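You operate a simulated robot arm through the tools that you are given. There is no shell and no other tool.

You run a simulated robot arm. Do the job below in one go: nothing can be reset, and whatever is moved stays where it is left.

## Task
Read the green film on the code lamp and file it in its line's bay.
Fine: switch the lamp off at the end.

It is judged by the outcome, as a careful person would: the job done as asked, and still so three seconds after it is handed in. It fails if anything else is knocked over, pushed out of place, dropped, spilled or broken.

## Robot
A 7-joint arm with a fingered hand, fixed in place. Base frame: the origin is at the foot of the arm, x ahead of it, y to its left, z up; the work surface is at about z = 86. Units: cm, degrees, N and s.
With the tool pointing down near the work surface it reaches from about 32 to 70 cm from the base axis. Its first joint turns from -69.0 to 172.0 degrees. Payload 3.4 kg.
The tool frame sits at the grasp point between the pads (the TCP): z along the fingers, y along the line on which they close. The tips reach 2.5 cm beyond it. Largest opening 8.8 cm; the body of the gripper starts 2.9 cm behind the TCP. The gripper is a hand of 5 fingers: y runs from the thumb to the fingers, the wrist lies at [-1.3, -9.7, -16.2] in the tool frame.
Orientation is told as [roll, pitch, yaw] about the base's x, y, z axes, in that order, counted from this pose: with the fingers straight down and the wrist toward the robot, the tool's x, y and z point along [0, 1, 0], [1, 0, 0] and [0, 0, -1] of the base frame.

## Interface
- The arm moves only by the tool jog_arm. Its argument "moves" is a list of rows, each a list of 2 entries, a list of its own where there are three numbers: the shift along the tool's x, y, z in units of 100 mm (1.0 is 100 mm), then the turn, a rotation vector about the tool's x, y, z in units of 45 degrees (1.0 is 45 degrees). In form: [[[x, y, z], [rx, ry, rz]], ...]. A call has 1 to 20 rows; each row is the pose to reach, as a shift and turn from the pose commanded when the call began, along the tool's axes at that moment. A call with a number of a shift or a turn outside -1 to 1 is refused whole. Rows are played at 5 a second. More than 5 cm and 8.6 degrees between two rows, and nothing of the call is played. A pose out of reach is approached as far as the arm can. The call stops where the force on the tool passes 40 N (or 10 N more than at its start, if that is more) or the arm is blocked; 0.2 s more then pass. In this call time passes only in rows, and 0.2 s behind the last. The reply holds the time, the measured pose of the TCP, the force on the tool along the base axes, the opening and the grip force, in the units named above and with some noise, with the torque about the TCP (base axes, N m) and any sound that the robot's microphone picked up, and new pictures: "pictures" is both (left out), scene, wrist or none.
- Cameras (640 x 400 px; columns grow to the right, rows downward): "scene" is fixed at [40.06, -64.94, 159.07]; the picture's right is [0.97, -0.26, 0.00], its down [-0.22, -0.82, -0.52] and it looks along [0.14, 0.51, -0.85] (base axes); focal length 353 px, centre (320, 200). "wrist" rides on the gripper at [5.9, -7.9, -10.5] in the tool frame; the picture's right is [-0.73, 0.32, -0.61], its down [-0.62, -0.68, 0.38] and it looks along [-0.29, 0.66, 0.70] (tool axes); focal length 234 px, centre (320, 200). There is no depth. A picture from a camera that has moved, and an enlarged one, comes with that camera's place and axes in the base frame and with its lens.
- raise_lower(by): slides the trunk up (or, below 0, down) by that many cm; the arm rides with it, the base frame stays. It gives what a move gives, with no picture.
- move_fingers(index, middle, ring, little, thumb_bend, thumb_turn): sets how far each is bent, from 0 (flat) to 100 (curled in); at 30 the hand is open as for a grip, at 70 the pads meet at the TCP. One left out holds its place. A second passes; each finger stops where it meets its share of the squeeze, and holds until it gets a number again. It is the only way to open and close the hand. It gives what a move gives, with no picture; readings hold the bend of each and the force on index, middle, ring, little, thumb and palm. thumb_turn goes from beside the hand (0) to across from the fingers (100), as for a grip.
- enlarge(camera, box): a new picture of the part [left, top, right, bottom] of that camera's present view, enlarged. It takes no simulated time.
- sign_off(): hands the job in; it is judged then, once.

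Places have to be worked out from the pictures, the camera data and where the tool is seen. Open the gripper and draw the arm clear of the work before you hand the job in, unless the task says otherwise.

The tools are called as a command line: name --argument value ..., lists and objects as JSON in quotes. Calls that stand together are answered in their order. jog_arm: Moves the arm, as the interface text tells. Its arguments: {"type":"object","properties":{"moves":{"type":"array","items":{"type":"array"}},"pictures":{"type":"string","enum":["both","scene","wrist","none"]}},"required":["moves"]} The other tools are called the same way: raise_lower (by) slides the trunk up or down; move_fingers (index, middle, ring, little, thumb_bend, thumb_turn) moves the fingers one by one; enlarge (camera, box) takes an enlarged picture of a part of a camera's view; sign_off () hands the job in.

At the start:

```text
time: 0.0
ee_pos: [49.41, -23.57, 116.25]
tool_rot: [0.0, 0.0, 0.0]
contact_force: [-0.7, 0.6, -0.7]
wrist_torque: [-0.02, -0.02, -0.01]
finger_gap: 8.78
grasp_force: 0.1
shape: jaw
bend: [30.0, 30.0, 30.0, 30.0, 30.0, 98.0]
finger forces: [0.0, 0.0, 0.0, 0.1, 0.0, 0.1]
trunk travel left (down, up): [-67.5, 26.5]
```

scene: 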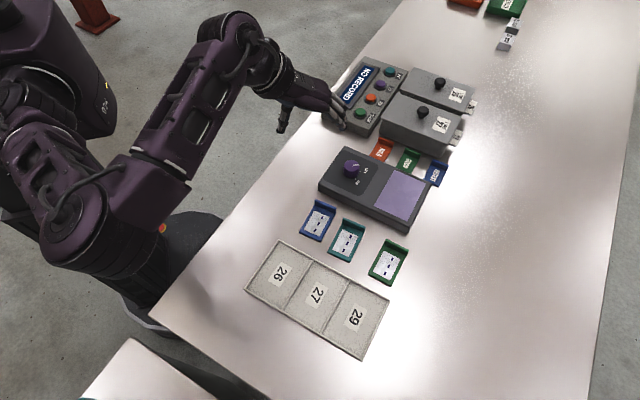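
wrist: 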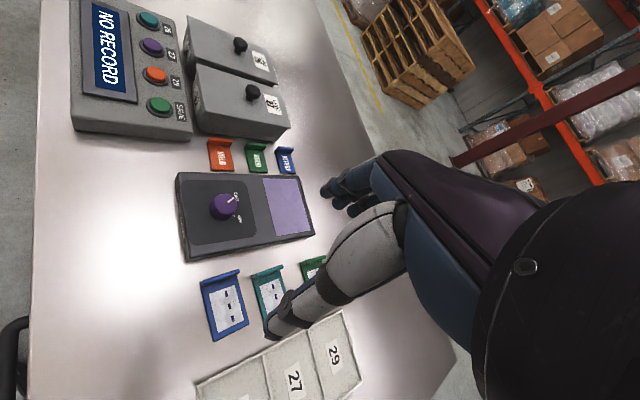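

The scene shows a lamp with a knob and a lilac plate, three film holders (blue, teal, green), a tray with bays 26/27/29, a console with display and buttons, and two boxes with levers. I'll enlarge the parts to read them before moving.

enlarge --camera "scene" --box '[300, 130, 460, 230]'

enlarge --camera "scene" --box '[310, 45, 490, 158]'

enlarge --camera "scene" --box '[240, 190, 420, 302]'

enlarge --camera "scene" --box '[240, 235, 400, 365]'

enlarge --camera "wrist" --box '[60, 0, 320, 160]'

enlarge --camera "wrist" --box '[160, 130, 340, 340]'

enlarge --camera "scene" --box '[430, 0, 560, 80]'

```text
4.00 times, centred on (380, 180) of scene
camera zoom: at [40.06, -64.94, 159.07], right [0.97, -0.26, 0.0], down [-0.22, -0.82, -0.52], along [0.14, 0.51, -0.85], focal length 1411 px, centre (80, 280)
```

zoom: 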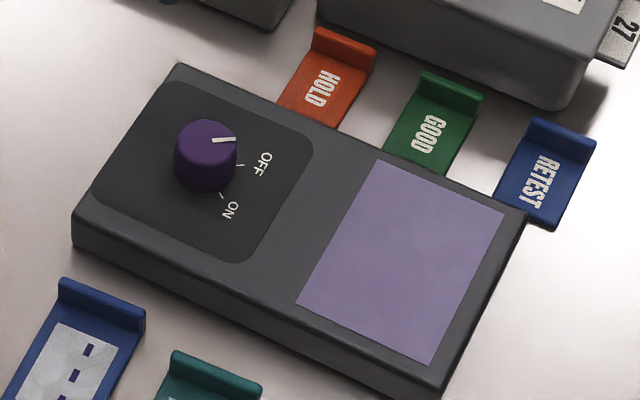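

```text
3.54 times, centred on (400, 102) of scene
camera zoom: at [40.06, -64.94, 159.07], right [0.97, -0.26, 0.0], down [-0.22, -0.82, -0.52], along [0.14, 0.51, -0.85], focal length 1249 px, centre (37, 549)
```

zoom: 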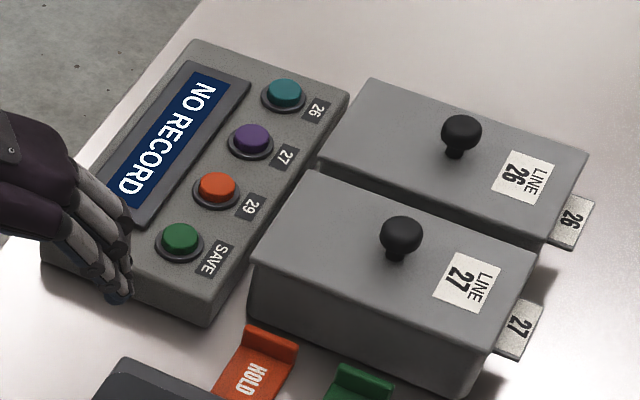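

```text
3.56 times, centred on (330, 246) of scene
camera zoom: at [40.06, -64.94, 159.07], right [0.97, -0.26, 0.0], down [-0.22, -0.82, -0.52], along [0.14, 0.51, -0.85], focal length 1254 px, centre (284, 36)
```

zoom: 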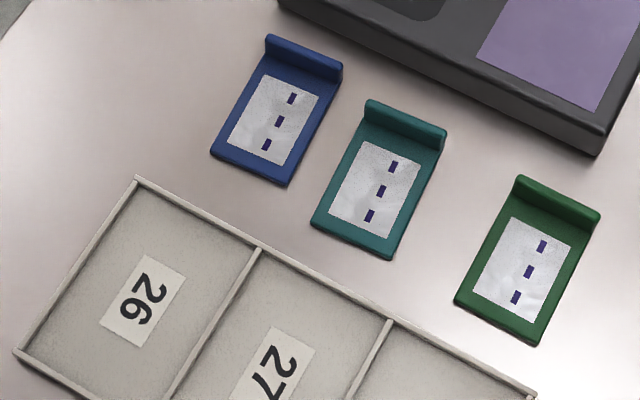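

```text
3.08 times, centred on (320, 300) of scene
camera zoom: at [40.06, -64.94, 159.07], right [0.97, -0.26, 0.0], down [-0.22, -0.82, -0.52], along [0.14, 0.51, -0.85], focal length 1086 px, centre (320, -108)
```

zoom: 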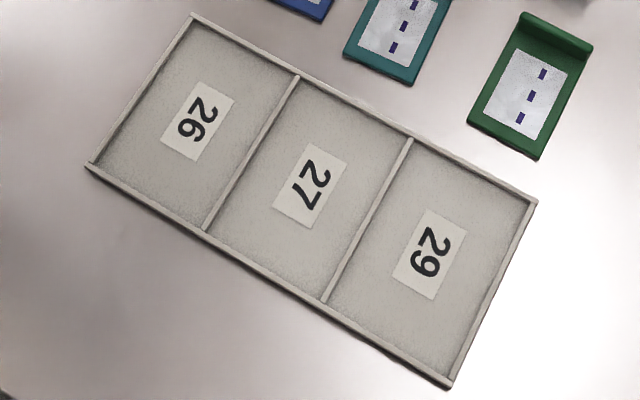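

```text
2.46 times, centred on (190, 80) of wrist
camera zoom: at [41.44, -17.62, 126.83], right [0.32, -0.73, 0.61], down [-0.68, -0.62, -0.38], along [0.66, -0.29, -0.7], focal length 576 px, centre (640, 495)
```

zoom: 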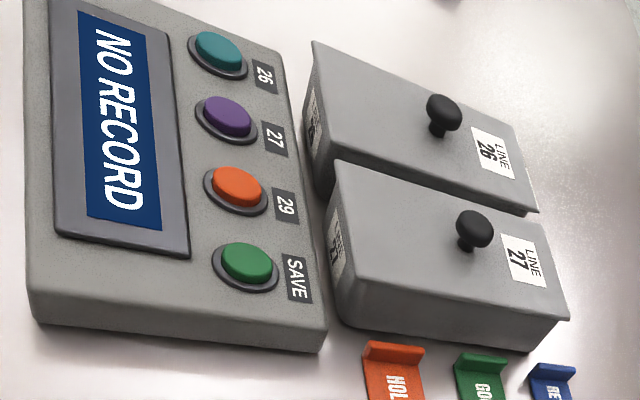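

```text
1.90 times, centred on (250, 235) of wrist
camera zoom: at [41.44, -17.62, 126.83], right [0.32, -0.73, 0.61], down [-0.68, -0.62, -0.38], along [0.66, -0.29, -0.7], focal length 446 px, centre (453, 133)
```

zoom: 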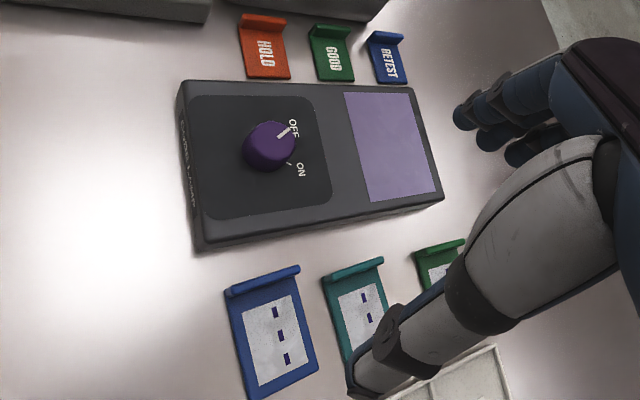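

```text
4.92 times, centred on (495, 40) of scene
camera zoom: at [40.06, -64.94, 159.07], right [0.97, -0.26, 0.0], down [-0.22, -0.82, -0.52], along [0.14, 0.51, -0.85], focal length 1737 px, centre (-542, 988)
```

zoom: 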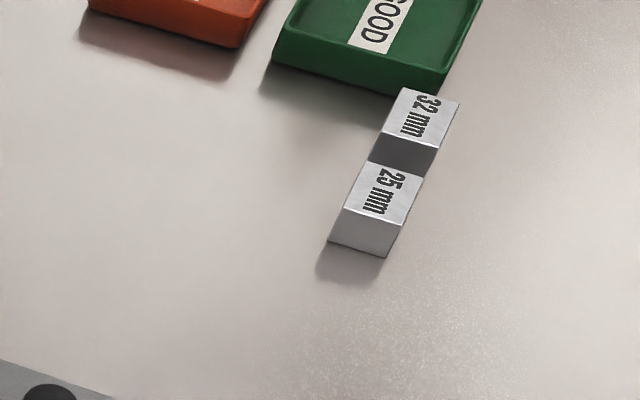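

The enlarged views show the lamp knob at OFF, the film tabs with upright lips, and everything laid out at about 45° to the base axes (film lip near (65,-38), lamp panel centre near (70,-27), bays near (38,-38), (45,-44), (51,-50)). I'll move toward the green film high above the table, turning the hand to yaw -45 to see how far it reaches.

jog_arm --moves '[[[-0.09, 0.09, 0.03], [0, 0, 0.125]], [[-0.18, 0.18, 0.06], [0, 0, 0.25]], [[-0.27, 0.27, 0.09], [0, 0, 0.375]], [[-0.36, 0.36, 0.12], [0, 0, 0.5]], [[-0.45, 0.45, 0.15], [0, 0, 0.625]], [[-0.54, 0.54, 0.18], [0, 0, 0.75]], [[-0.63, 0.63, 0.21], [0, 0, 0.875]], [[-0.72, 0.72, 0.24], [0, 0, 1.0]]]'

```text
time: 1.8
ee_pos: [56.52, -30.68, 114.03]
tool_rot: [0.0, 0.1, -45.1]
contact_force: [-0.4, 0.4, -0.9]
wrist_torque: [0.02, -0.01, -0.01]
finger_gap: 8.77
grasp_force: 0.1
shape: jaw
bend: [30.0, 30.0, 30.0, 30.0, 30.0, 98.0]
finger forces: [0.0, 0.0, 0.0, 0.0, 0.0, 0.0]
trunk travel left (down, up): [-67.5, 26.5]
camera wrist: at [55.04, -20.91, 124.47], right [-0.29, -0.74, 0.61], down [-0.92, 0.04, -0.38], along [0.26, -0.67, -0.7], focal length 234 px, centre (320, 200)
```

scene: 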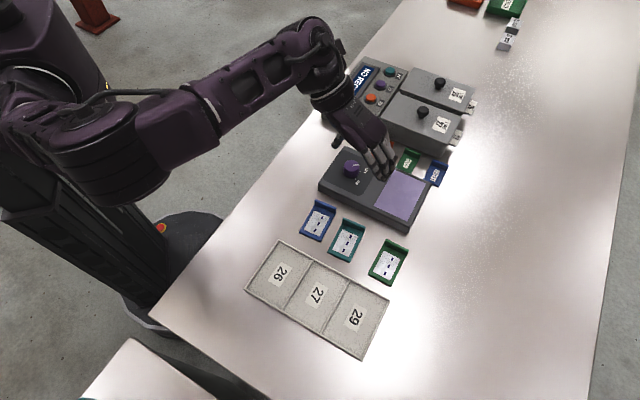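
wrist: 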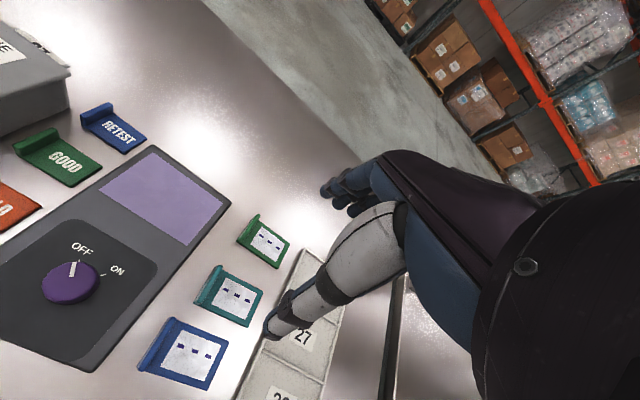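

The hand reached yaw -45 without trouble at (56.5,-30.7,114). I'll carry on outward and down toward a place above the green film's lip to see whether the reach holds.

jog_arm --moves '[[[0.0, 0.1, 0.1], [0, 0, 0]], [[0.0, 0.2, 0.2], [0, 0, 0]], [[0.0, 0.3, 0.3], [0, 0, 0]], [[0.0, 0.4, 0.4], [0, 0, 0]], [[0.0, 0.5, 0.5], [0, 0, 0]], [[0.0, 0.6, 0.6], [0, 0, 0]], [[0.0, 0.7, 0.7], [0, 0, 0]], [[0.0, 0.8, 0.8], [0, 0, 0]], [[0.0, 0.9, 0.9], [0, 0, 0]], [[0.0, 1.0, 1.0], [0, 0, 0]]]'

```text
time: 4.0
ee_pos: [63.63, -37.91, 103.71]
tool_rot: [0.0, 0.1, -45.1]
contact_force: [-0.2, -0.4, 0.1]
wrist_torque: [0.01, -0.01, -0.02]
finger_gap: 8.75
grasp_force: 0.1
shape: jaw
bend: [30.0, 30.0, 30.0, 30.0, 30.0, 98.0]
finger forces: [0.1, 0.1, 0.0, 0.0, 0.1, 0.0]
trunk travel left (down, up): [-67.5, 26.5]
camera wrist: at [62.14, -28.13, 114.39], right [-0.28, -0.74, 0.61], down [-0.92, 0.04, -0.38], along [0.26, -0.67, -0.7], focal length 234 px, centre (320, 200)
```

scene: 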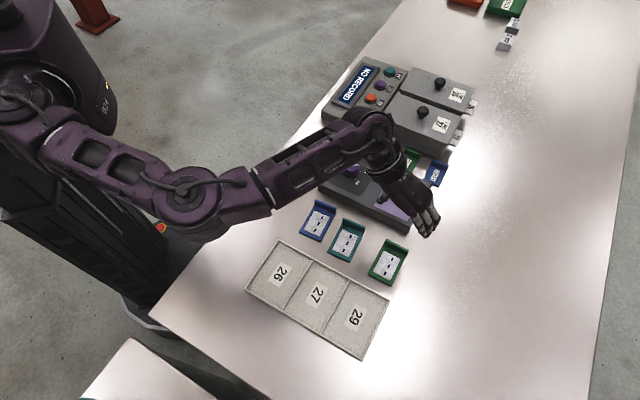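
wrist: 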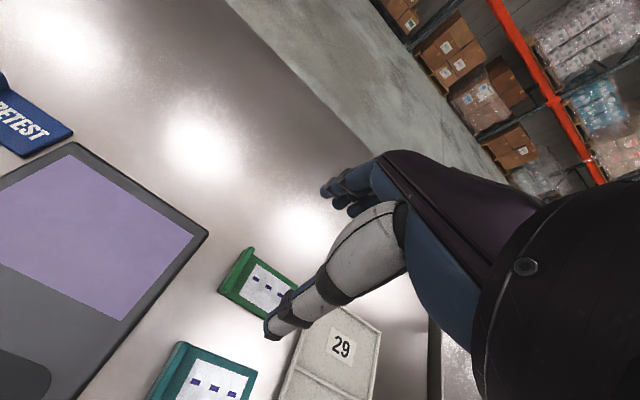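

The arm still has slack at radius 74 cm. I'll enlarge the green film in both cameras to judge the lip height and frame shape.

enlarge --camera "wrist" --box '[190, 220, 350, 320]'

enlarge --camera "scene" --box '[350, 225, 430, 295]'

enlarge --camera "scene" --box '[340, 100, 460, 250]'

```text
4.00 times, centred on (270, 270) of wrist
camera zoom: at [62.14, -28.13, 114.39], right [-0.28, -0.74, 0.61], down [-0.92, 0.04, -0.38], along [0.26, -0.67, -0.7], focal length 937 px, centre (520, -80)
```

zoom: 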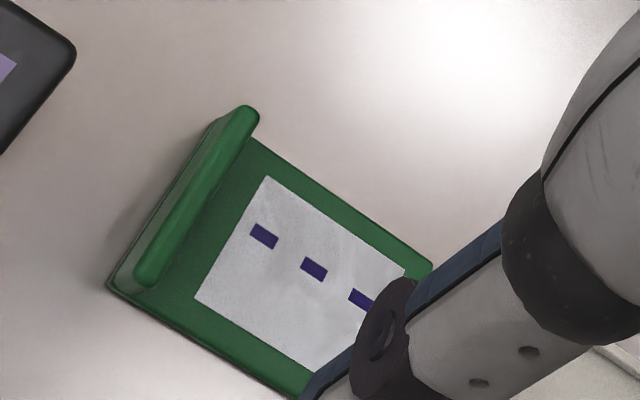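

```text
5.71 times, centred on (390, 260) of scene
camera zoom: at [40.06, -64.94, 159.07], right [0.97, -0.26, 0.0], down [-0.22, -0.82, -0.52], along [0.14, 0.51, -0.85], focal length 2016 px, centre (-80, -143)
```

zoom: 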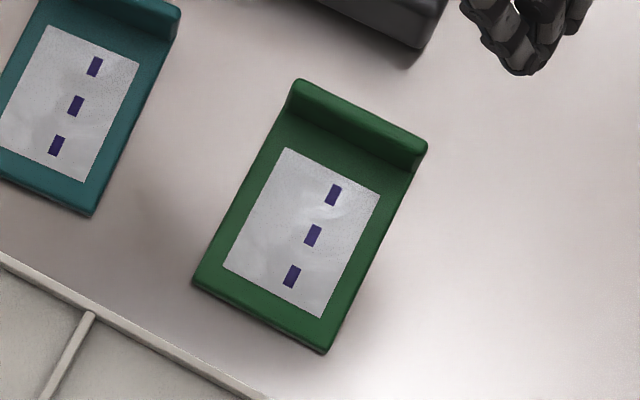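

```text
2.67 times, centred on (400, 175) of scene
camera zoom: at [40.06, -64.94, 159.07], right [0.97, -0.26, 0.0], down [-0.22, -0.82, -0.52], along [0.14, 0.51, -0.85], focal length 941 px, centre (107, 267)
```

zoom: 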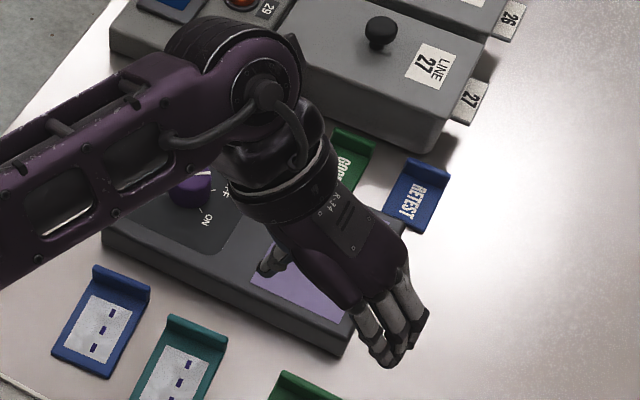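

The lip looks about 2.3 cm tall and 0.8 cm thick, centred near (64.7,-38.4), running along (0.71,-0.71), so a pinch needs the closing line across it (yaw +45). I'll turn the hand at this height to see if that yaw is reachable here.

jog_arm --moves '[[[0.0, 0.0, 0.0], [0, 0, -0.16]], [[0.0, 0.0, 0.0], [0, 0, -0.32]], [[0.0, 0.0, 0.0], [0, 0, -0.48]], [[0.0, 0.0, 0.0], [0, 0, -0.64]], [[0.0, 0.0, 0.0], [0, 0, -0.8]], [[0.0, 0.0, 0.0], [0, 0, -0.96]]]'

```text
time: 5.4
ee_pos: [63.69, -37.89, 103.79]
tool_rot: [-0.2, 0.1, -1.8]
contact_force: [0.4, 0.6, 0.0]
wrist_torque: [-0.01, -0.01, -0.04]
finger_gap: 8.77
grasp_force: 0.1
shape: jaw
bend: [30.0, 30.0, 30.0, 30.0, 30.0, 98.0]
finger forces: [0.0, 0.1, 0.1, 0.1, 0.1, 0.0]
trunk travel left (down, up): [-67.5, 26.5]
camera wrist: at [55.87, -31.64, 114.43], right [0.3, -0.74, 0.61], down [-0.7, -0.6, -0.38], along [0.65, -0.31, -0.7], focal length 234 px, centre (320, 200)
```

scene: 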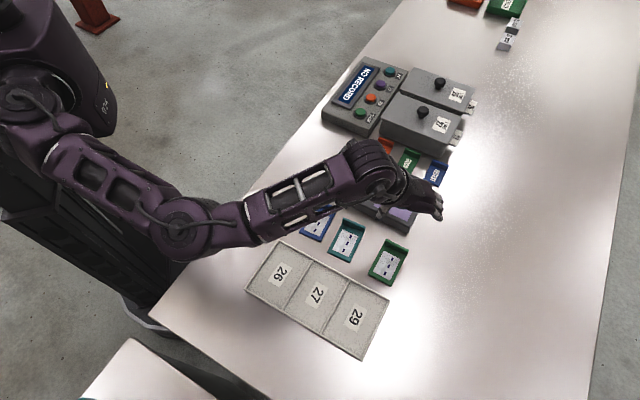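
wrist: 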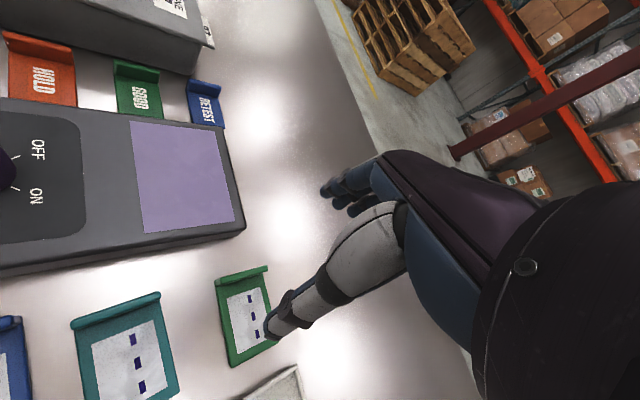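

Yaw 0 was reached without strain. I'll turn on to +45.

jog_arm --moves '[[[0.0, 0.0, 0.0], [0, 0, -0.16]], [[0.0, 0.0, 0.0], [0, 0, -0.32]], [[0.0, 0.0, 0.0], [0, 0, -0.48]], [[0.0, 0.0, 0.0], [0, 0, -0.64]], [[0.0, 0.0, 0.0], [0, 0, -0.8]], [[0.0, 0.0, 0.0], [0, 0, -0.96]], [[0.0, 0.0, 0.0], [0, 0, -1.0]]]'

```text
time: 7.0
ee_pos: [62.67, -37.05, 103.54]
tool_rot: [0.0, -0.1, 43.2]
contact_force: [-0.2, 0.5, 0.1]
wrist_torque: [0.0, 0.02, 0.0]
finger_gap: 8.75
grasp_force: 0.0
shape: jaw
bend: [30.0, 30.0, 30.0, 30.0, 30.0, 98.0]
finger forces: [0.0, 0.0, 0.0, 0.1, 0.1, 0.0]
out of reach, approached as far as the arm can: row 6, 7
trunk travel left (down, up): [-67.5, 26.5]
camera wrist: at [52.87, -38.19, 114.09], right [0.73, -0.31, 0.61], down [-0.07, -0.92, -0.38], along [0.68, 0.24, -0.7], focal length 234 px, centre (320, 200)
```

scene: 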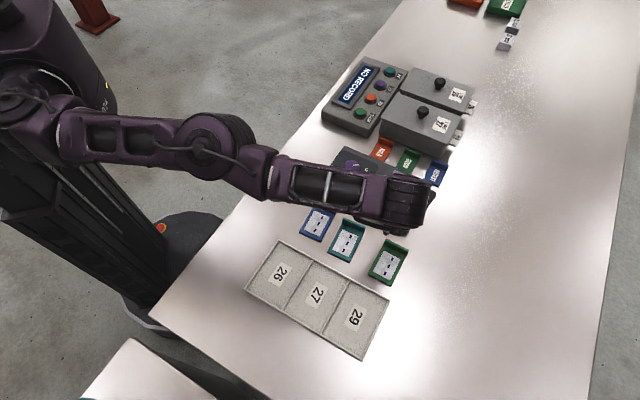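
wrist: 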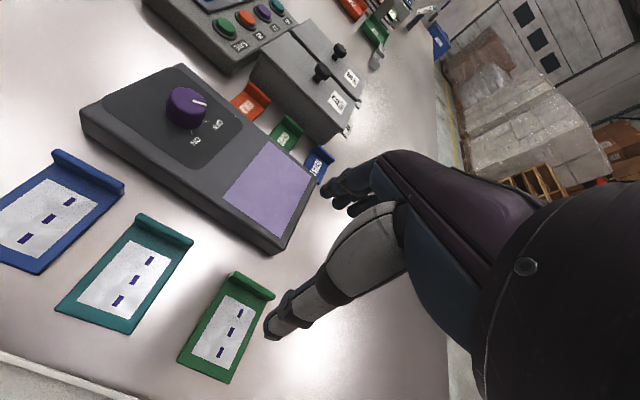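

At yaw 43 the arm is stretched and about 1.3 cm short, so I'll tilt the hand about its closing line so the wrist comes nearer the robot, which keeps the pinch plane parallel to the lip.

jog_arm --moves '[[[0.0, 0.0, 0.0], [0, -0.08, -0.02]], [[0.0, 0.0, 0.0], [0, -0.16, -0.03]], [[0.0, 0.0, 0.0], [0, -0.24, -0.04]], [[0.0, 0.0, 0.0], [0, -0.27, -0.04]]]'

```text
time: 8.0
ee_pos: [65.37, -38.52, 103.65]
tool_rot: [-12.1, 0.1, 45.0]
contact_force: [-0.6, -0.2, 0.6]
wrist_torque: [0.01, 0.01, 0.0]
finger_gap: 8.77
grasp_force: 0.0
shape: jaw
bend: [30.0, 30.0, 30.0, 30.0, 30.0, 98.0]
finger forces: [0.0, 0.1, 0.0, 0.0, 0.0, 0.1]
out of reach, approached as far as the arm can: row 1, 2, 3, 4
trunk travel left (down, up): [-67.5, 26.5]
camera wrist: at [54.13, -38.33, 112.65], right [0.64, -0.18, 0.74], down [0.01, -0.97, -0.24], along [0.77, 0.16, -0.62], focal length 234 px, centre (320, 200)
```

scene: 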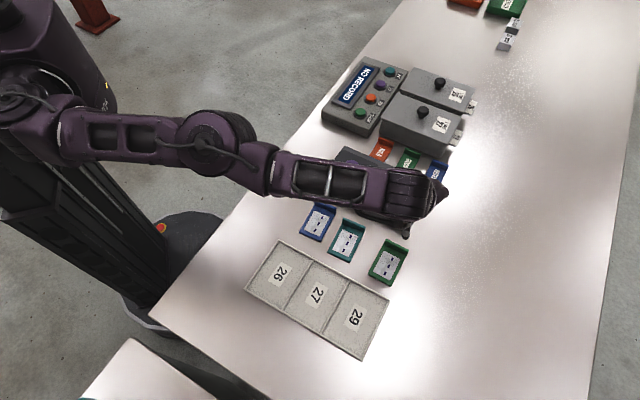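
wrist: 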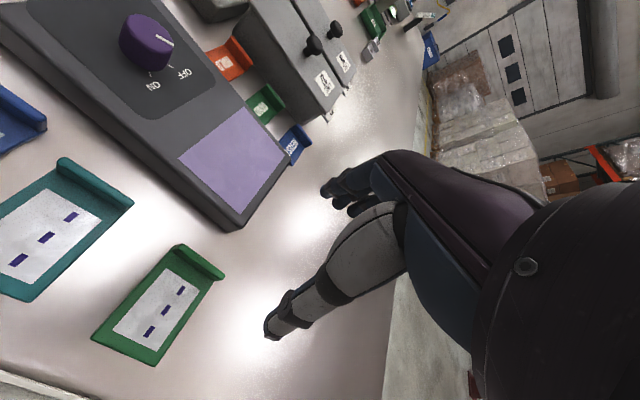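

The arm is fully straight (wrist radius about 72 cm), so it's stuck at its stretched limit. I'll pull the hand back toward the robot a few cm to bend the elbow again.

jog_arm --moves '[[[0.13, 0.0, -0.03], [0, 0, 0]], [[0.26, 0.0, -0.055], [0, 0, 0]], [[0.39, 0.0, -0.083], [0, 0, 0]], [[0.5, 0.0, -0.1], [0, 0, 0]]]'

```text
time: 9.0
ee_pos: [66.15, -37.06, 103.49]
tool_rot: [-11.9, 0.2, 45.0]
contact_force: [-0.4, -0.1, -0.5]
wrist_torque: [-0.01, -0.01, 0.02]
finger_gap: 8.77
grasp_force: 0.0
shape: jaw
bend: [30.0, 30.0, 30.0, 30.0, 30.0, 98.0]
finger forces: [0.0, 0.0, 0.0, 0.2, 0.0, 0.1]
out of reach, approached as far as the arm can: row 1, 2, 3, 4
trunk travel left (down, up): [-67.5, 26.5]
camera wrist: at [54.84, -36.96, 112.69], right [0.64, -0.18, 0.74], down [0.01, -0.97, -0.24], along [0.77, 0.16, -0.62], focal length 234 px, centre (320, 200)
```

scene: 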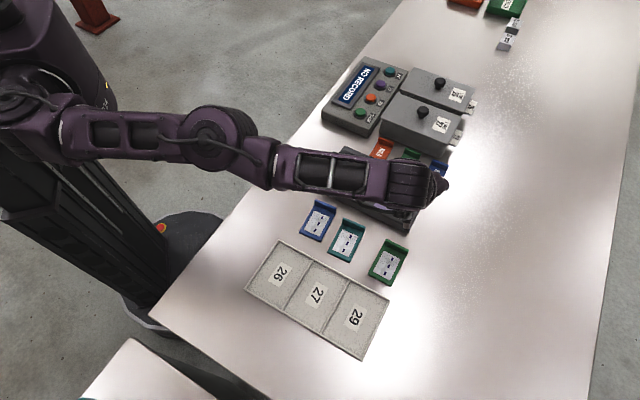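
wrist: 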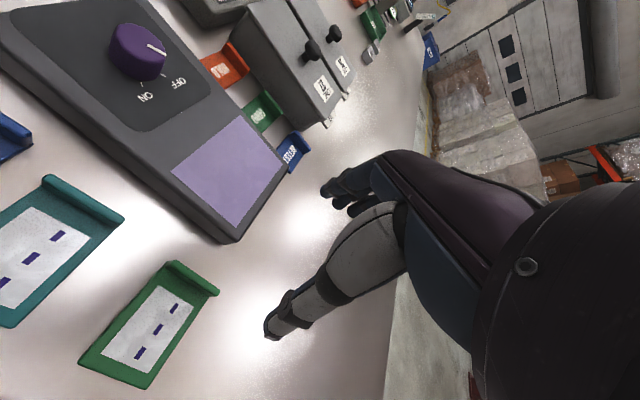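

The elbow is straight and the solver only slides sideways, so I'll command an upward and tangential move to let the elbow bend out of the stretched state.

jog_arm --moves '[[[0.0, 0.0, -0.2], [0, 0.08, 0.1]], [[0.05, 0.0, -0.4], [0, 0.16, 0.2]], [[0.1, 0.0, -0.6], [0, 0.24, 0.3]], [[0.15, 0.0, -0.8], [0, 0.27, 0.45]], [[0.15, 0.0, -0.8], [0, 0.27, 0.6]]]'

```text
time: 10.2
ee_pos: [67.02, -36.63, 111.45]
tool_rot: [0.8, -2.4, 18.0]
contact_force: [-0.7, 0.6, -0.4]
wrist_torque: [0.02, -0.01, 0.0]
finger_gap: 8.81
grasp_force: 0.0
shape: jaw
bend: [30.0, 30.0, 30.0, 30.0, 30.0, 98.0]
finger forces: [0.0, 0.0, 0.0, 0.0, 0.1, 0.1]
out of reach, approached as far as the arm can: row 2, 3, 4, 5
trunk travel left (down, up): [-67.5, 26.5]
camera wrist: at [57.29, -33.72, 121.82], right [0.51, -0.61, 0.61], down [-0.44, -0.79, -0.42], along [0.74, -0.05, -0.67], focal length 234 px, centre (320, 200)
```

scene: 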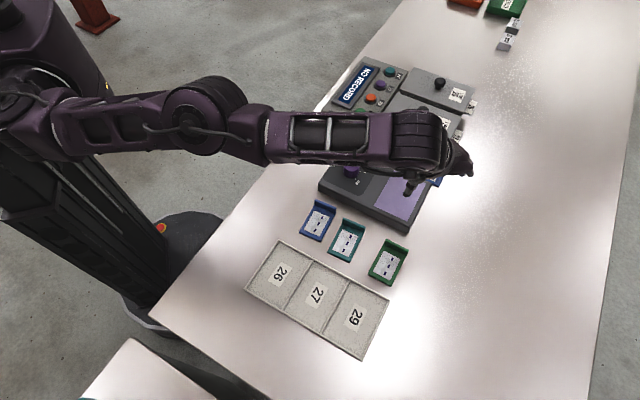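
wrist: 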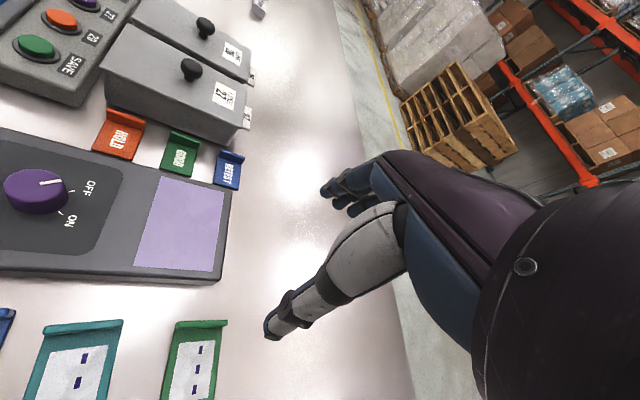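

The height obeyed but the radius didn't, so the elbow is held at its straight stop. I'll command a move down instead, which should bend the elbow the other way; there's free air below (nothing above z≈90 under the hand).

jog_arm --moves '[[[0.0, 0.0, 0.2], [0, 0, 0.05]], [[0.0, 0.0, 0.4], [0, 0, 0.1]], [[0.0, 0.0, 0.6], [0, 0, 0.2]], [[0.0, 0.0, 0.8], [0, 0, 0.3]], [[0.0, 0.0, 0.8], [0, 0, 0.4]]]'

```text
time: 11.4
ee_pos: [69.43, -37.36, 103.66]
tool_rot: [1.6, -2.0, 0.1]
contact_force: [-0.4, 0.3, -0.9]
wrist_torque: [-0.01, -0.01, 0.01]
finger_gap: 8.8
grasp_force: 0.1
shape: jaw
bend: [30.0, 30.0, 30.0, 30.0, 30.0, 98.0]
finger forces: [0.0, 0.1, 0.1, 0.0, 0.0, 0.0]
out of reach, approached as far as the arm can: row 1, 2, 3, 4, 5
trunk travel left (down, up): [-67.5, 26.5]
camera wrist: at [61.16, -31.82, 114.12], right [0.3, -0.74, 0.6], down [-0.67, -0.61, -0.42], along [0.68, -0.27, -0.68], focal length 234 px, centre (320, 200)
```

scene: 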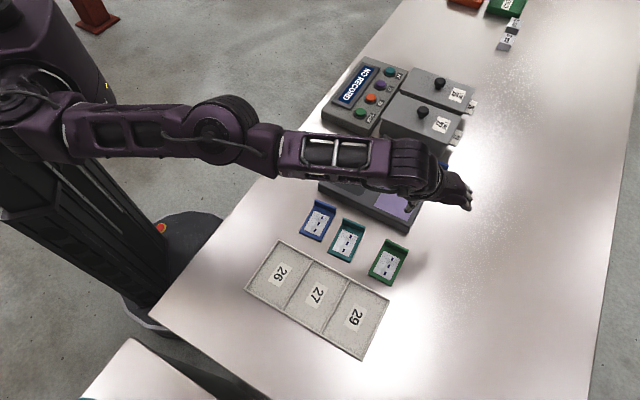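
wrist: 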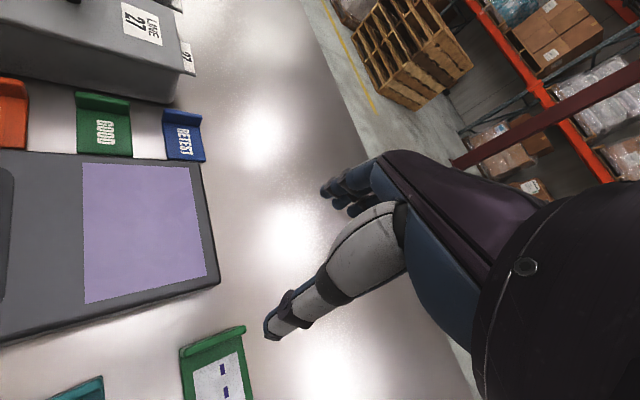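

Still straight; the elbow hinge looks roughly vertical with the elbow on the right-hand side, so a tangential move to the left should fold it. I'll command left and inward while turning back toward yaw -45, staying at about z 106.

jog_arm --moves '[[[0.1, -0.05, -0.05], [0, 0, 0.12]], [[0.2, -0.1, -0.1], [0, 0, 0.24]], [[0.3, -0.15, -0.15], [0, 0, 0.36]], [[0.4, -0.2, -0.2], [0, 0, 0.48]], [[0.5, -0.25, -0.25], [0, 0, 0.6]], [[0.6, -0.3, -0.3], [0, 0, 0.72]], [[0.7, -0.35, -0.3], [0, 0, 0.84]], [[0.8, -0.4, -0.3], [0, 0, 0.96]]]'

```text
time: 13.2
ee_pos: [71.77, -30.78, 107.02]
tool_rot: [2.5, -0.4, -43.2]
contact_force: [0.5, 0.1, -0.5]
wrist_torque: [-0.03, 0.0, -0.02]
finger_gap: 8.75
grasp_force: 0.0
shape: jaw
bend: [30.0, 30.0, 30.0, 30.0, 30.0, 98.0]
finger forces: [0.0, 0.1, 0.0, 0.0, 0.0, 0.1]
out of reach, approached as far as the arm can: row 1, 2, 3, 4, 5, 6, 7, 8
trunk travel left (down, up): [-67.5, 26.5]
camera wrist: at [69.54, -21.23, 117.86], right [-0.28, -0.77, 0.58], down [-0.91, 0.02, -0.42], along [0.31, -0.64, -0.7], focal length 234 px, centre (320, 200)
```

scene: 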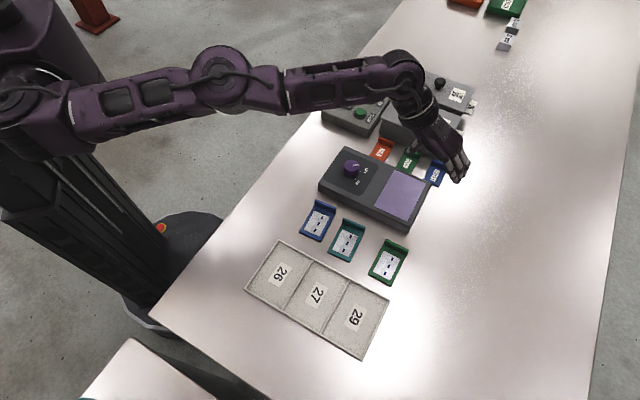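
wrist: 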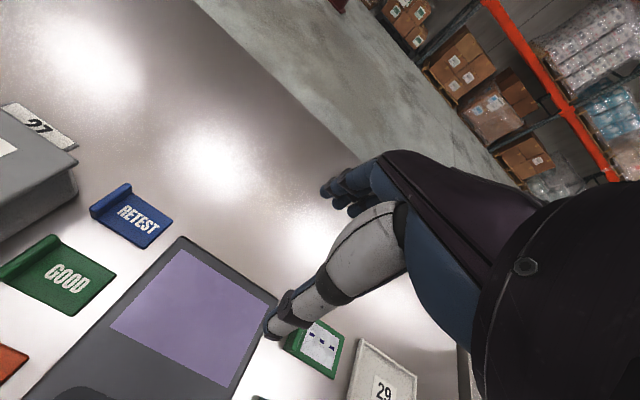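

The wrist radius dropped to about 68.6, so the elbow is starting to fold. I'll hold the same commanded pose for several rows so the arm can converge to it.

jog_arm --moves '[[[0.0, 0.0, 0.0], [0, 0, 0.02]], [[0.0, 0.0, 0.0], [0, 0, 0.04]], [[0.0, 0.0, 0.0], [0, 0, 0.04]], [[0.0, 0.0, 0.0], [0, 0, 0.04]], [[0.0, 0.0, 0.0], [0, 0, 0.04]], [[0.0, 0.0, 0.0], [0, 0, 0.04]]]'

```text
time: 14.6
ee_pos: [71.61, -30.66, 107.2]
tool_rot: [2.6, -0.5, -45.0]
contact_force: [0.0, 0.6, 0.1]
wrist_torque: [0.0, -0.01, 0.01]
finger_gap: 8.78
grasp_force: 0.1
shape: jaw
bend: [30.0, 30.0, 30.0, 30.0, 30.0, 98.0]
finger forces: [0.1, 0.1, 0.0, 0.1, 0.1, 0.1]
trunk travel left (down, up): [-67.5, 26.5]
camera wrist: at [69.72, -21.16, 117.94], right [-0.31, -0.76, 0.58], down [-0.91, 0.05, -0.42], along [0.29, -0.65, -0.7], focal length 234 px, centre (320, 200)
```

scene: 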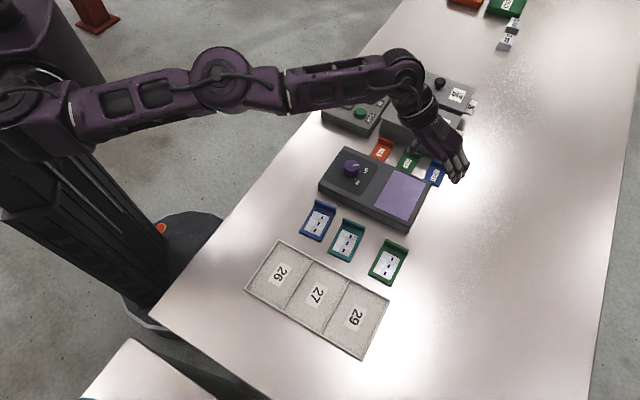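
wrist: 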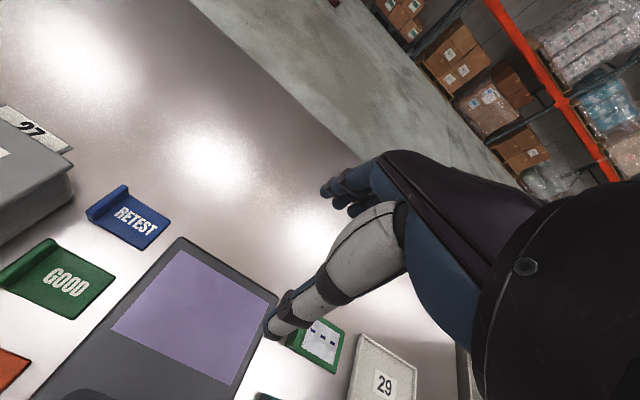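

No out-of-reach flag now, so the commanded pose matches (71.6,-30.7,107.2). I'll back inward along the tool's y to fold the elbow more and level the small roll.

jog_arm --moves '[[[0.0, -0.15, 0.0], [0, -0.02, 0]], [[0.0, -0.3, 0.0], [0, -0.04, 0]], [[0.0, -0.45, 0.0], [0, -0.058, 0]], [[0.0, -0.6, 0.0], [0, -0.058, 0]], [[0.0, -0.75, 0.0], [0, -0.058, 0]], [[0.0, -0.9, 0.0], [0, -0.058, 0]]]'

```text
time: 16.0
ee_pos: [71.7, -25.3, 107.7]
tool_rot: [-0.2, -0.4, -45.0]
contact_force: [0.1, -1.4, -0.6]
wrist_torque: [0.03, 0.0, 0.02]
finger_gap: 8.76
grasp_force: 0.1
shape: jaw
bend: [30.0, 30.0, 30.0, 30.0, 30.0, 98.0]
finger forces: [0.0, 0.0, 0.0, 0.1, 0.1, 0.0]
out of reach, approached as far as the arm can: row 1, 2, 3, 4, 5, 6
trunk travel left (down, up): [-67.5, 26.5]
camera wrist: at [70.08, -15.51, 118.22], right [-0.29, -0.74, 0.61], down [-0.92, 0.04, -0.39], along [0.26, -0.67, -0.69], focal length 234 px, centre (320, 200)
```

scene: 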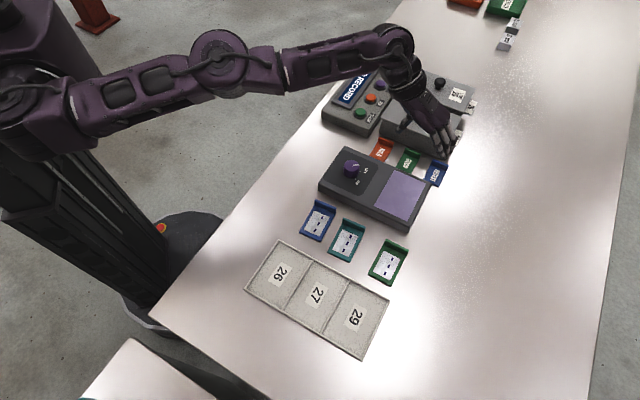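
wrist: 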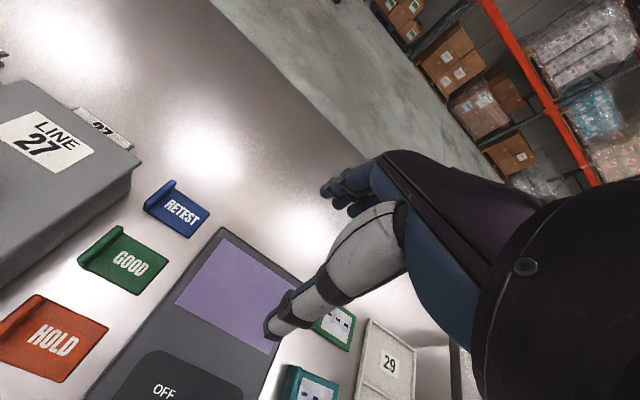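

The hand slid sideways to (71.7,-25.3) instead of coming inward. I'll enlarge the arm in the scene picture to see how the elbow is bent before I command anything else.

enlarge --camera "scene" --box '[0, 0, 480, 300]'

```text
1.33 times, centred on (240, 150) of scene
camera zoom: at [40.06, -64.94, 159.07], right [0.97, -0.26, 0.0], down [-0.22, -0.82, -0.52], along [0.14, 0.51, -0.85], focal length 470 px, centre (427, 267)
```

zoom: 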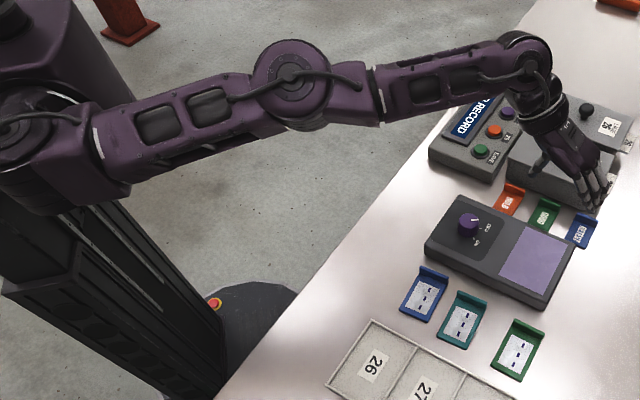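

The elbow has slipped slightly past straight to the wrong side (forearm bent about 10° the other way), so commanding inward just jams it. I'll command a slightly outward, mainly leftward sweep at greater height so it passes back through straight and folds the proper way.

jog_arm --moves '[[[0.03, 0.03, -0.05], [0, 0, 0]], [[0.06, 0.06, -0.1], [0, 0, 0]], [[0.16, 0.06, -0.15], [0, 0, 0]], [[0.27, 0.04, -0.2], [0, 0, 0]], [[0.38, 0.02, -0.25], [0, 0, 0]], [[0.49, 0.0, -0.3], [0, 0, 0]], [[0.6, -0.02, -0.35], [0, 0, 0]], [[0.7, -0.04, -0.4], [0, 0, 0]]]'

```text
time: 17.8
ee_pos: [71.41, -21.26, 109.89]
tool_rot: [0.0, -0.4, -44.9]
contact_force: [0.0, 0.1, 0.0]
wrist_torque: [0.01, 0.01, 0.02]
finger_gap: 8.77
grasp_force: 0.1
shape: jaw
bend: [30.0, 30.0, 30.0, 30.0, 30.0, 98.0]
finger forces: [0.0, 0.1, 0.0, 0.1, 0.1, 0.1]
out of reach, approached as far as the arm can: row 1, 2, 3, 4, 5, 6, 7, 8
trunk travel left (down, up): [-67.5, 26.5]
camera wrist: at [69.91, -11.29, 120.45], right [-0.29, -0.74, 0.61], down [-0.92, 0.04, -0.39], along [0.26, -0.67, -0.69], focal length 234 px, centre (320, 200)
```

scene: 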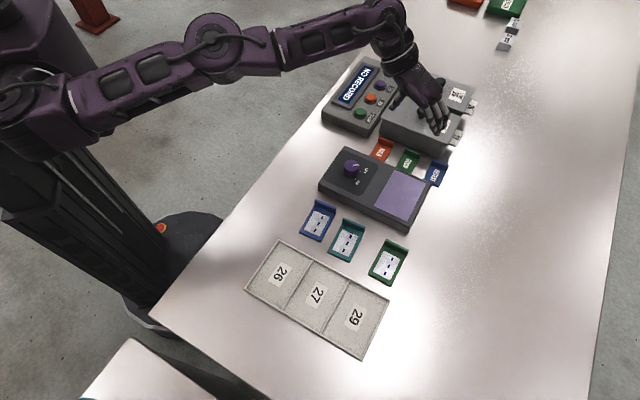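
wrist: 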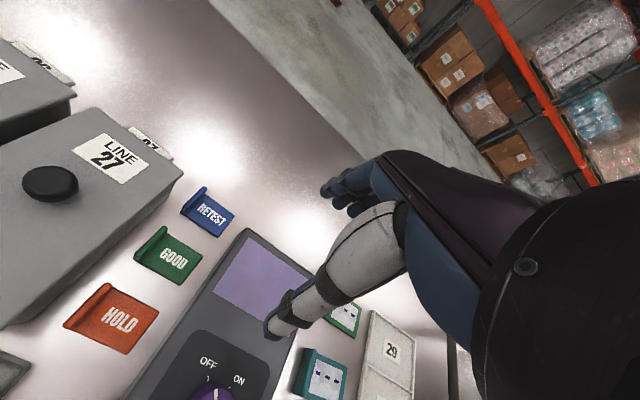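

The elbow now looks straight again. I'll keep sweeping left and up, perpendicular to the arm, with no inward part, so it folds to the proper side.

jog_arm --moves '[[[0.07, -0.07, -0.05], [0, 0, 0]], [[0.14, -0.14, -0.1], [0, 0, 0]], [[0.21, -0.21, -0.15], [0, 0, 0]], [[0.28, -0.28, -0.2], [0, 0, 0]], [[0.35, -0.35, -0.25], [0, 0, 0]], [[0.42, -0.42, -0.3], [0, 0, 0]], [[0.49, -0.49, -0.35], [0, 0, 0]], [[0.56, -0.56, -0.4], [0, 0, 0]], [[0.63, -0.63, -0.45], [0, 0, 0]], [[0.7, -0.7, -0.5], [0, 0, 0]]]'

```text
time: 20.0
ee_pos: [69.67, -12.05, 114.52]
tool_rot: [0.0, -0.3, -44.9]
contact_force: [0.8, -0.3, 0.0]
wrist_torque: [0.0, -0.04, -0.02]
finger_gap: 8.75
grasp_force: 0.0
shape: jaw
bend: [30.0, 30.0, 30.0, 30.0, 30.0, 98.0]
finger forces: [0.0, 0.0, 0.0, 0.0, 0.1, 0.1]
out of reach, approached as far as the arm can: row 5, 6, 7, 8, 9, 10
trunk travel left (down, up): [-67.5, 26.5]
camera wrist: at [68.2, -2.12, 125.08], right [-0.29, -0.74, 0.61], down [-0.92, 0.04, -0.39], along [0.26, -0.67, -0.69], focal length 234 px, centre (320, 200)
```

scene: 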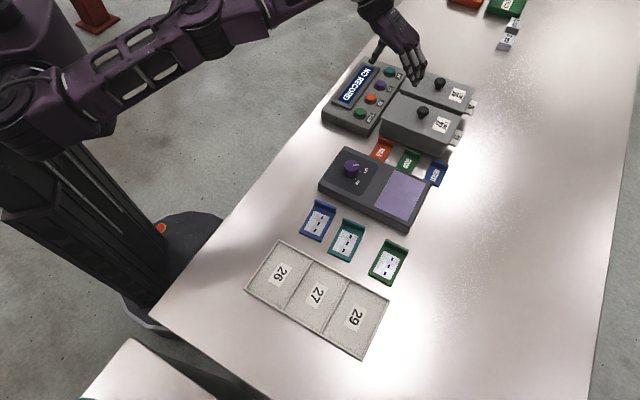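
wrist: 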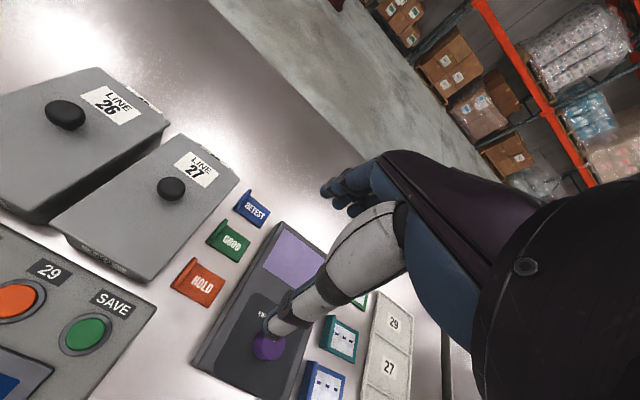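

Rows 1–4 tracked properly this time, so the arm is behaving again near its reach limit. I'll now continue left with an inward component and check that it follows.

jog_arm --moves '[[[0.0, -0.1, 0.0], [0, 0, 0]], [[0.0, -0.2, 0.0], [0, 0, 0]], [[0.0, -0.3, 0.0], [0, 0, 0]], [[0.0, -0.4, 0.0], [0, 0, 0]], [[0.0, -0.5, 0.0], [0, 0, 0]], [[0.0, -0.6, 0.0], [0, 0, 0]], [[0.0, -0.7, 0.0], [0, 0, 0]], [[0.0, -0.8, 0.0], [0, 0, 0]]]' --pictures "scene"

```text
time: 21.8
ee_pos: [68.53, -6.39, 114.58]
tool_rot: [-0.2, -0.4, -44.9]
contact_force: [-0.7, -0.4, -0.5]
wrist_torque: [-0.04, 0.02, -0.03]
finger_gap: 8.77
grasp_force: 0.0
shape: jaw
bend: [30.0, 30.0, 30.0, 30.0, 30.0, 98.0]
finger forces: [0.1, 0.0, 0.0, 0.0, 0.1, 0.1]
out of reach, approached as far as the arm can: row 1, 2, 3, 4, 5, 6, 7, 8
trunk travel left (down, up): [-67.5, 26.5]
```

scene: 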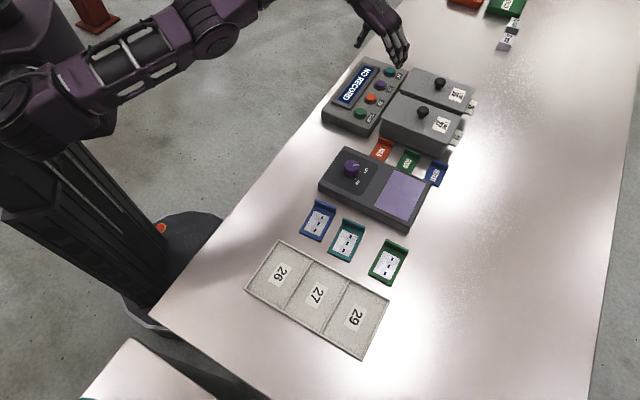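

It slides along its reach limit again. Since turning the hand clockwise likely dragged the elbow past straight, I'll now turn it counter-clockwise while moving left so the wrist stays about in place, to drag the elbow back to its proper side.

jog_arm --moves '[[[0.11, -0.07, 0.0], [0, 0, -0.125]], [[0.22, -0.14, 0.0], [0, 0, -0.25]], [[0.33, -0.21, 0.0], [0, 0, -0.375]], [[0.44, -0.28, 0.0], [0, 0, -0.5]], [[0.55, -0.36, 0.0], [0, 0, -0.625]], [[0.66, -0.44, 0.0], [0, 0, -0.75]], [[0.77, -0.52, 0.0], [0, 0, -0.875]], [[0.87, -0.64, 0.0], [0, 0, -1.0]]]' --pictures "scene"

```text
time: 23.6
ee_pos: [69.26, 4.3, 114.33]
tool_rot: [-0.3, -0.1, 0.3]
contact_force: [1.0, 0.4, 0.8]
wrist_torque: [0.01, 0.01, 0.04]
finger_gap: 8.78
grasp_force: 0.1
shape: jaw
bend: [30.0, 30.0, 30.0, 30.0, 30.0, 98.0]
finger forces: [0.1, 0.0, 0.1, 0.0, 0.0, 0.1]
out of reach, approached as far as the arm can: row 7, 8
trunk travel left (down, up): [-67.5, 26.5]
```

scene: 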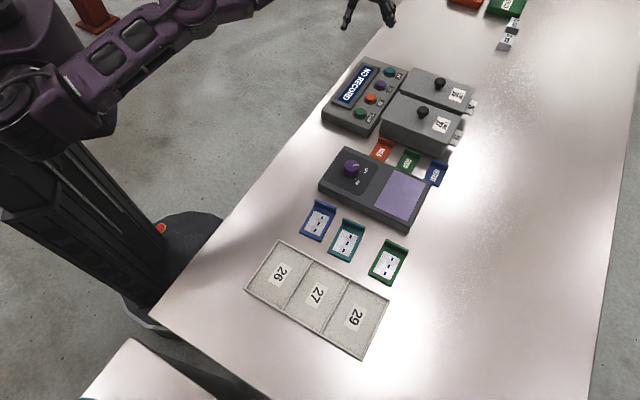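

Most rows tracked. I'll continue the same kind of move: yaw to +45, wrist drawing inward and left.

jog_arm --moves '[[[0.11, -0.04, 0.0], [0, 0, -0.125]], [[0.23, -0.09, 0.0], [0, 0, -0.25]], [[0.35, -0.15, 0.0], [0, 0, -0.375]], [[0.47, -0.23, 0.0], [0, 0, -0.5]], [[0.59, -0.32, 0.0], [0, 0, -0.625]], [[0.71, -0.42, 0.0], [0, 0, -0.75]], [[0.83, -0.53, 0.0], [0, 0, -0.875]], [[0.95, -0.66, 0.0], [0, 0, -1.0]]]' --pictures "scene"

```text
time: 25.4
ee_pos: [64.23, 13.94, 114.56]
tool_rot: [-0.4, 0.0, 44.4]
contact_force: [0.5, -0.3, -0.7]
wrist_torque: [0.01, 0.03, 0.01]
finger_gap: 8.76
grasp_force: 0.1
shape: jaw
bend: [30.0, 30.0, 30.0, 30.0, 30.0, 98.0]
finger forces: [0.0, 0.0, 0.0, 0.1, 0.0, 0.1]
out of reach, approached as far as the arm can: row 2, 3, 4, 5, 6, 7, 8
trunk travel left (down, up): [-67.5, 26.5]
```

scene: 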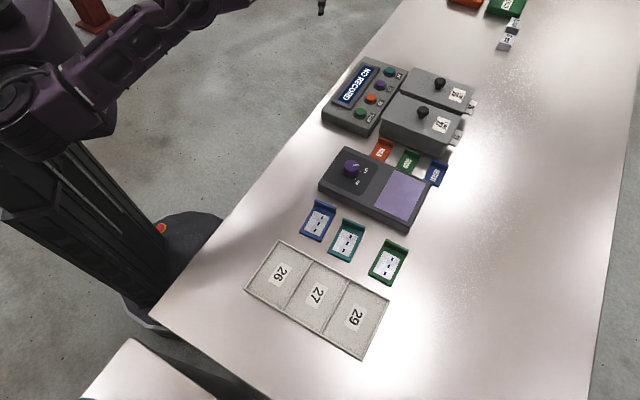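

Within about 1.3 cm of the target. I'll now pull straight inward to see if the elbow folds.

jog_arm --moves '[[[0.07, -0.07, 0.0], [0, 0, -0.04]], [[0.14, -0.14, 0.0], [0, 0, -0.08]], [[0.21, -0.21, 0.0], [0, 0, -0.12]], [[0.28, -0.28, 0.0], [0, 0, -0.16]], [[0.35, -0.35, 0.0], [0, 0, -0.2]], [[0.42, -0.42, 0.0], [0, 0, -0.24]], [[0.49, -0.49, 0.0], [0, 0, -0.28]], [[0.56, -0.56, 0.0], [0, 0, -0.32]]]' --pictures "both"

```text
time: 27.2
ee_pos: [61.64, 15.39, 115.87]
tool_rot: [-0.3, 0.2, 59.6]
contact_force: [0.2, 0.0, -0.6]
wrist_torque: [0.02, -0.01, 0.0]
finger_gap: 8.78
grasp_force: 0.2
shape: jaw
bend: [30.0, 30.0, 30.0, 30.0, 30.0, 98.0]
finger forces: [0.1, 0.0, 0.0, 0.1, 0.1, 0.0]
out of reach, approached as far as the arm can: row 1, 2, 3, 4, 5, 6, 7, 8
trunk travel left (down, up): [-67.5, 26.5]
camera wrist: at [52.44, 11.72, 126.42], right [0.79, -0.09, 0.61], down [0.19, -0.91, -0.38], along [0.58, 0.42, -0.7], focal length 234 px, centre (320, 200)
```

scene: 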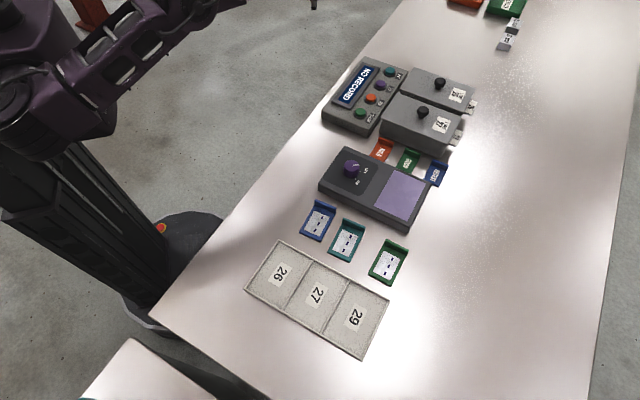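
wrist: 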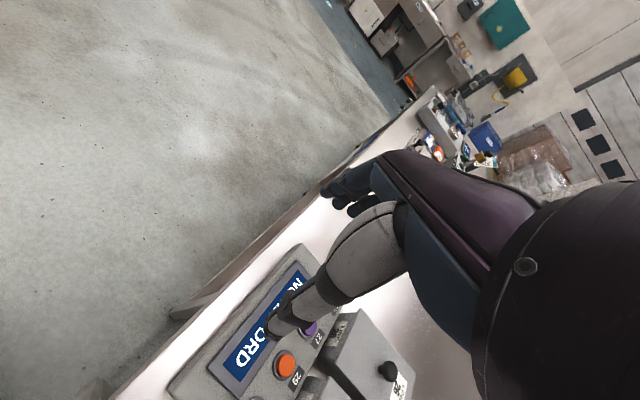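

The wrist point barely moved inward. I'll command a larger inward shift and then hold it for many rows, to see whether the arm slowly converges.

jog_arm --moves '[[[0.15, -0.165, 0.0], [0, 0, 0]], [[0.3, -0.33, 0.0], [0, 0, 0]], [[0.45, -0.495, 0.0], [0, 0, 0]], [[0.587, -0.658, 0.0], [0, 0, 0]], [[0.587, -0.658, 0.0], [0, 0, 0]], [[0.587, -0.658, 0.0], [0, 0, 0]], [[0.587, -0.658, 0.0], [0, 0, 0]], [[0.587, -0.658, 0.0], [0, 0, 0]], [[0.587, -0.658, 0.0], [0, 0, 0]], [[0.587, -0.658, 0.0], [0, 0, 0]], [[0.587, -0.658, 0.0], [0, 0, 0]], [[0.587, -0.658, 0.0], [0, 0, 0]], [[0.587, -0.658, 0.0], [0, 0, 0]], [[0.587, -0.658, 0.0], [0, 0, 0]], [[0.587, -0.658, 0.0], [0, 0, 0]], [[0.587, -0.658, 0.0], [0, 0, 0]]]' --pictures "scene"

```text
time: 30.6
ee_pos: [61.06, 15.44, 117.76]
tool_rot: [-0.4, 0.2, 59.6]
contact_force: [-0.3, 0.2, -0.2]
wrist_torque: [0.01, -0.01, 0.02]
finger_gap: 8.76
grasp_force: 0.2
shape: jaw
bend: [30.0, 30.0, 30.0, 30.0, 30.0, 98.0]
finger forces: [0.0, 0.1, 0.1, 0.0, 0.0, 0.0]
out of reach, approached as far as the arm can: row 1, 2, 3, 4, 5, 6, 7, 8, 9, 10, 11, 12, 13, 14, 15, 16
trunk travel left (down, up): [-67.5, 26.5]
```

scene: 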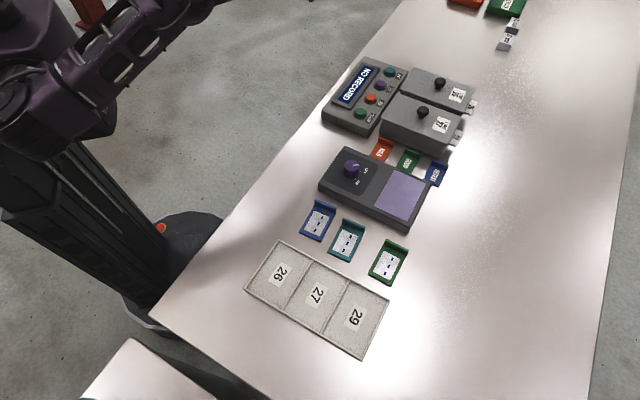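

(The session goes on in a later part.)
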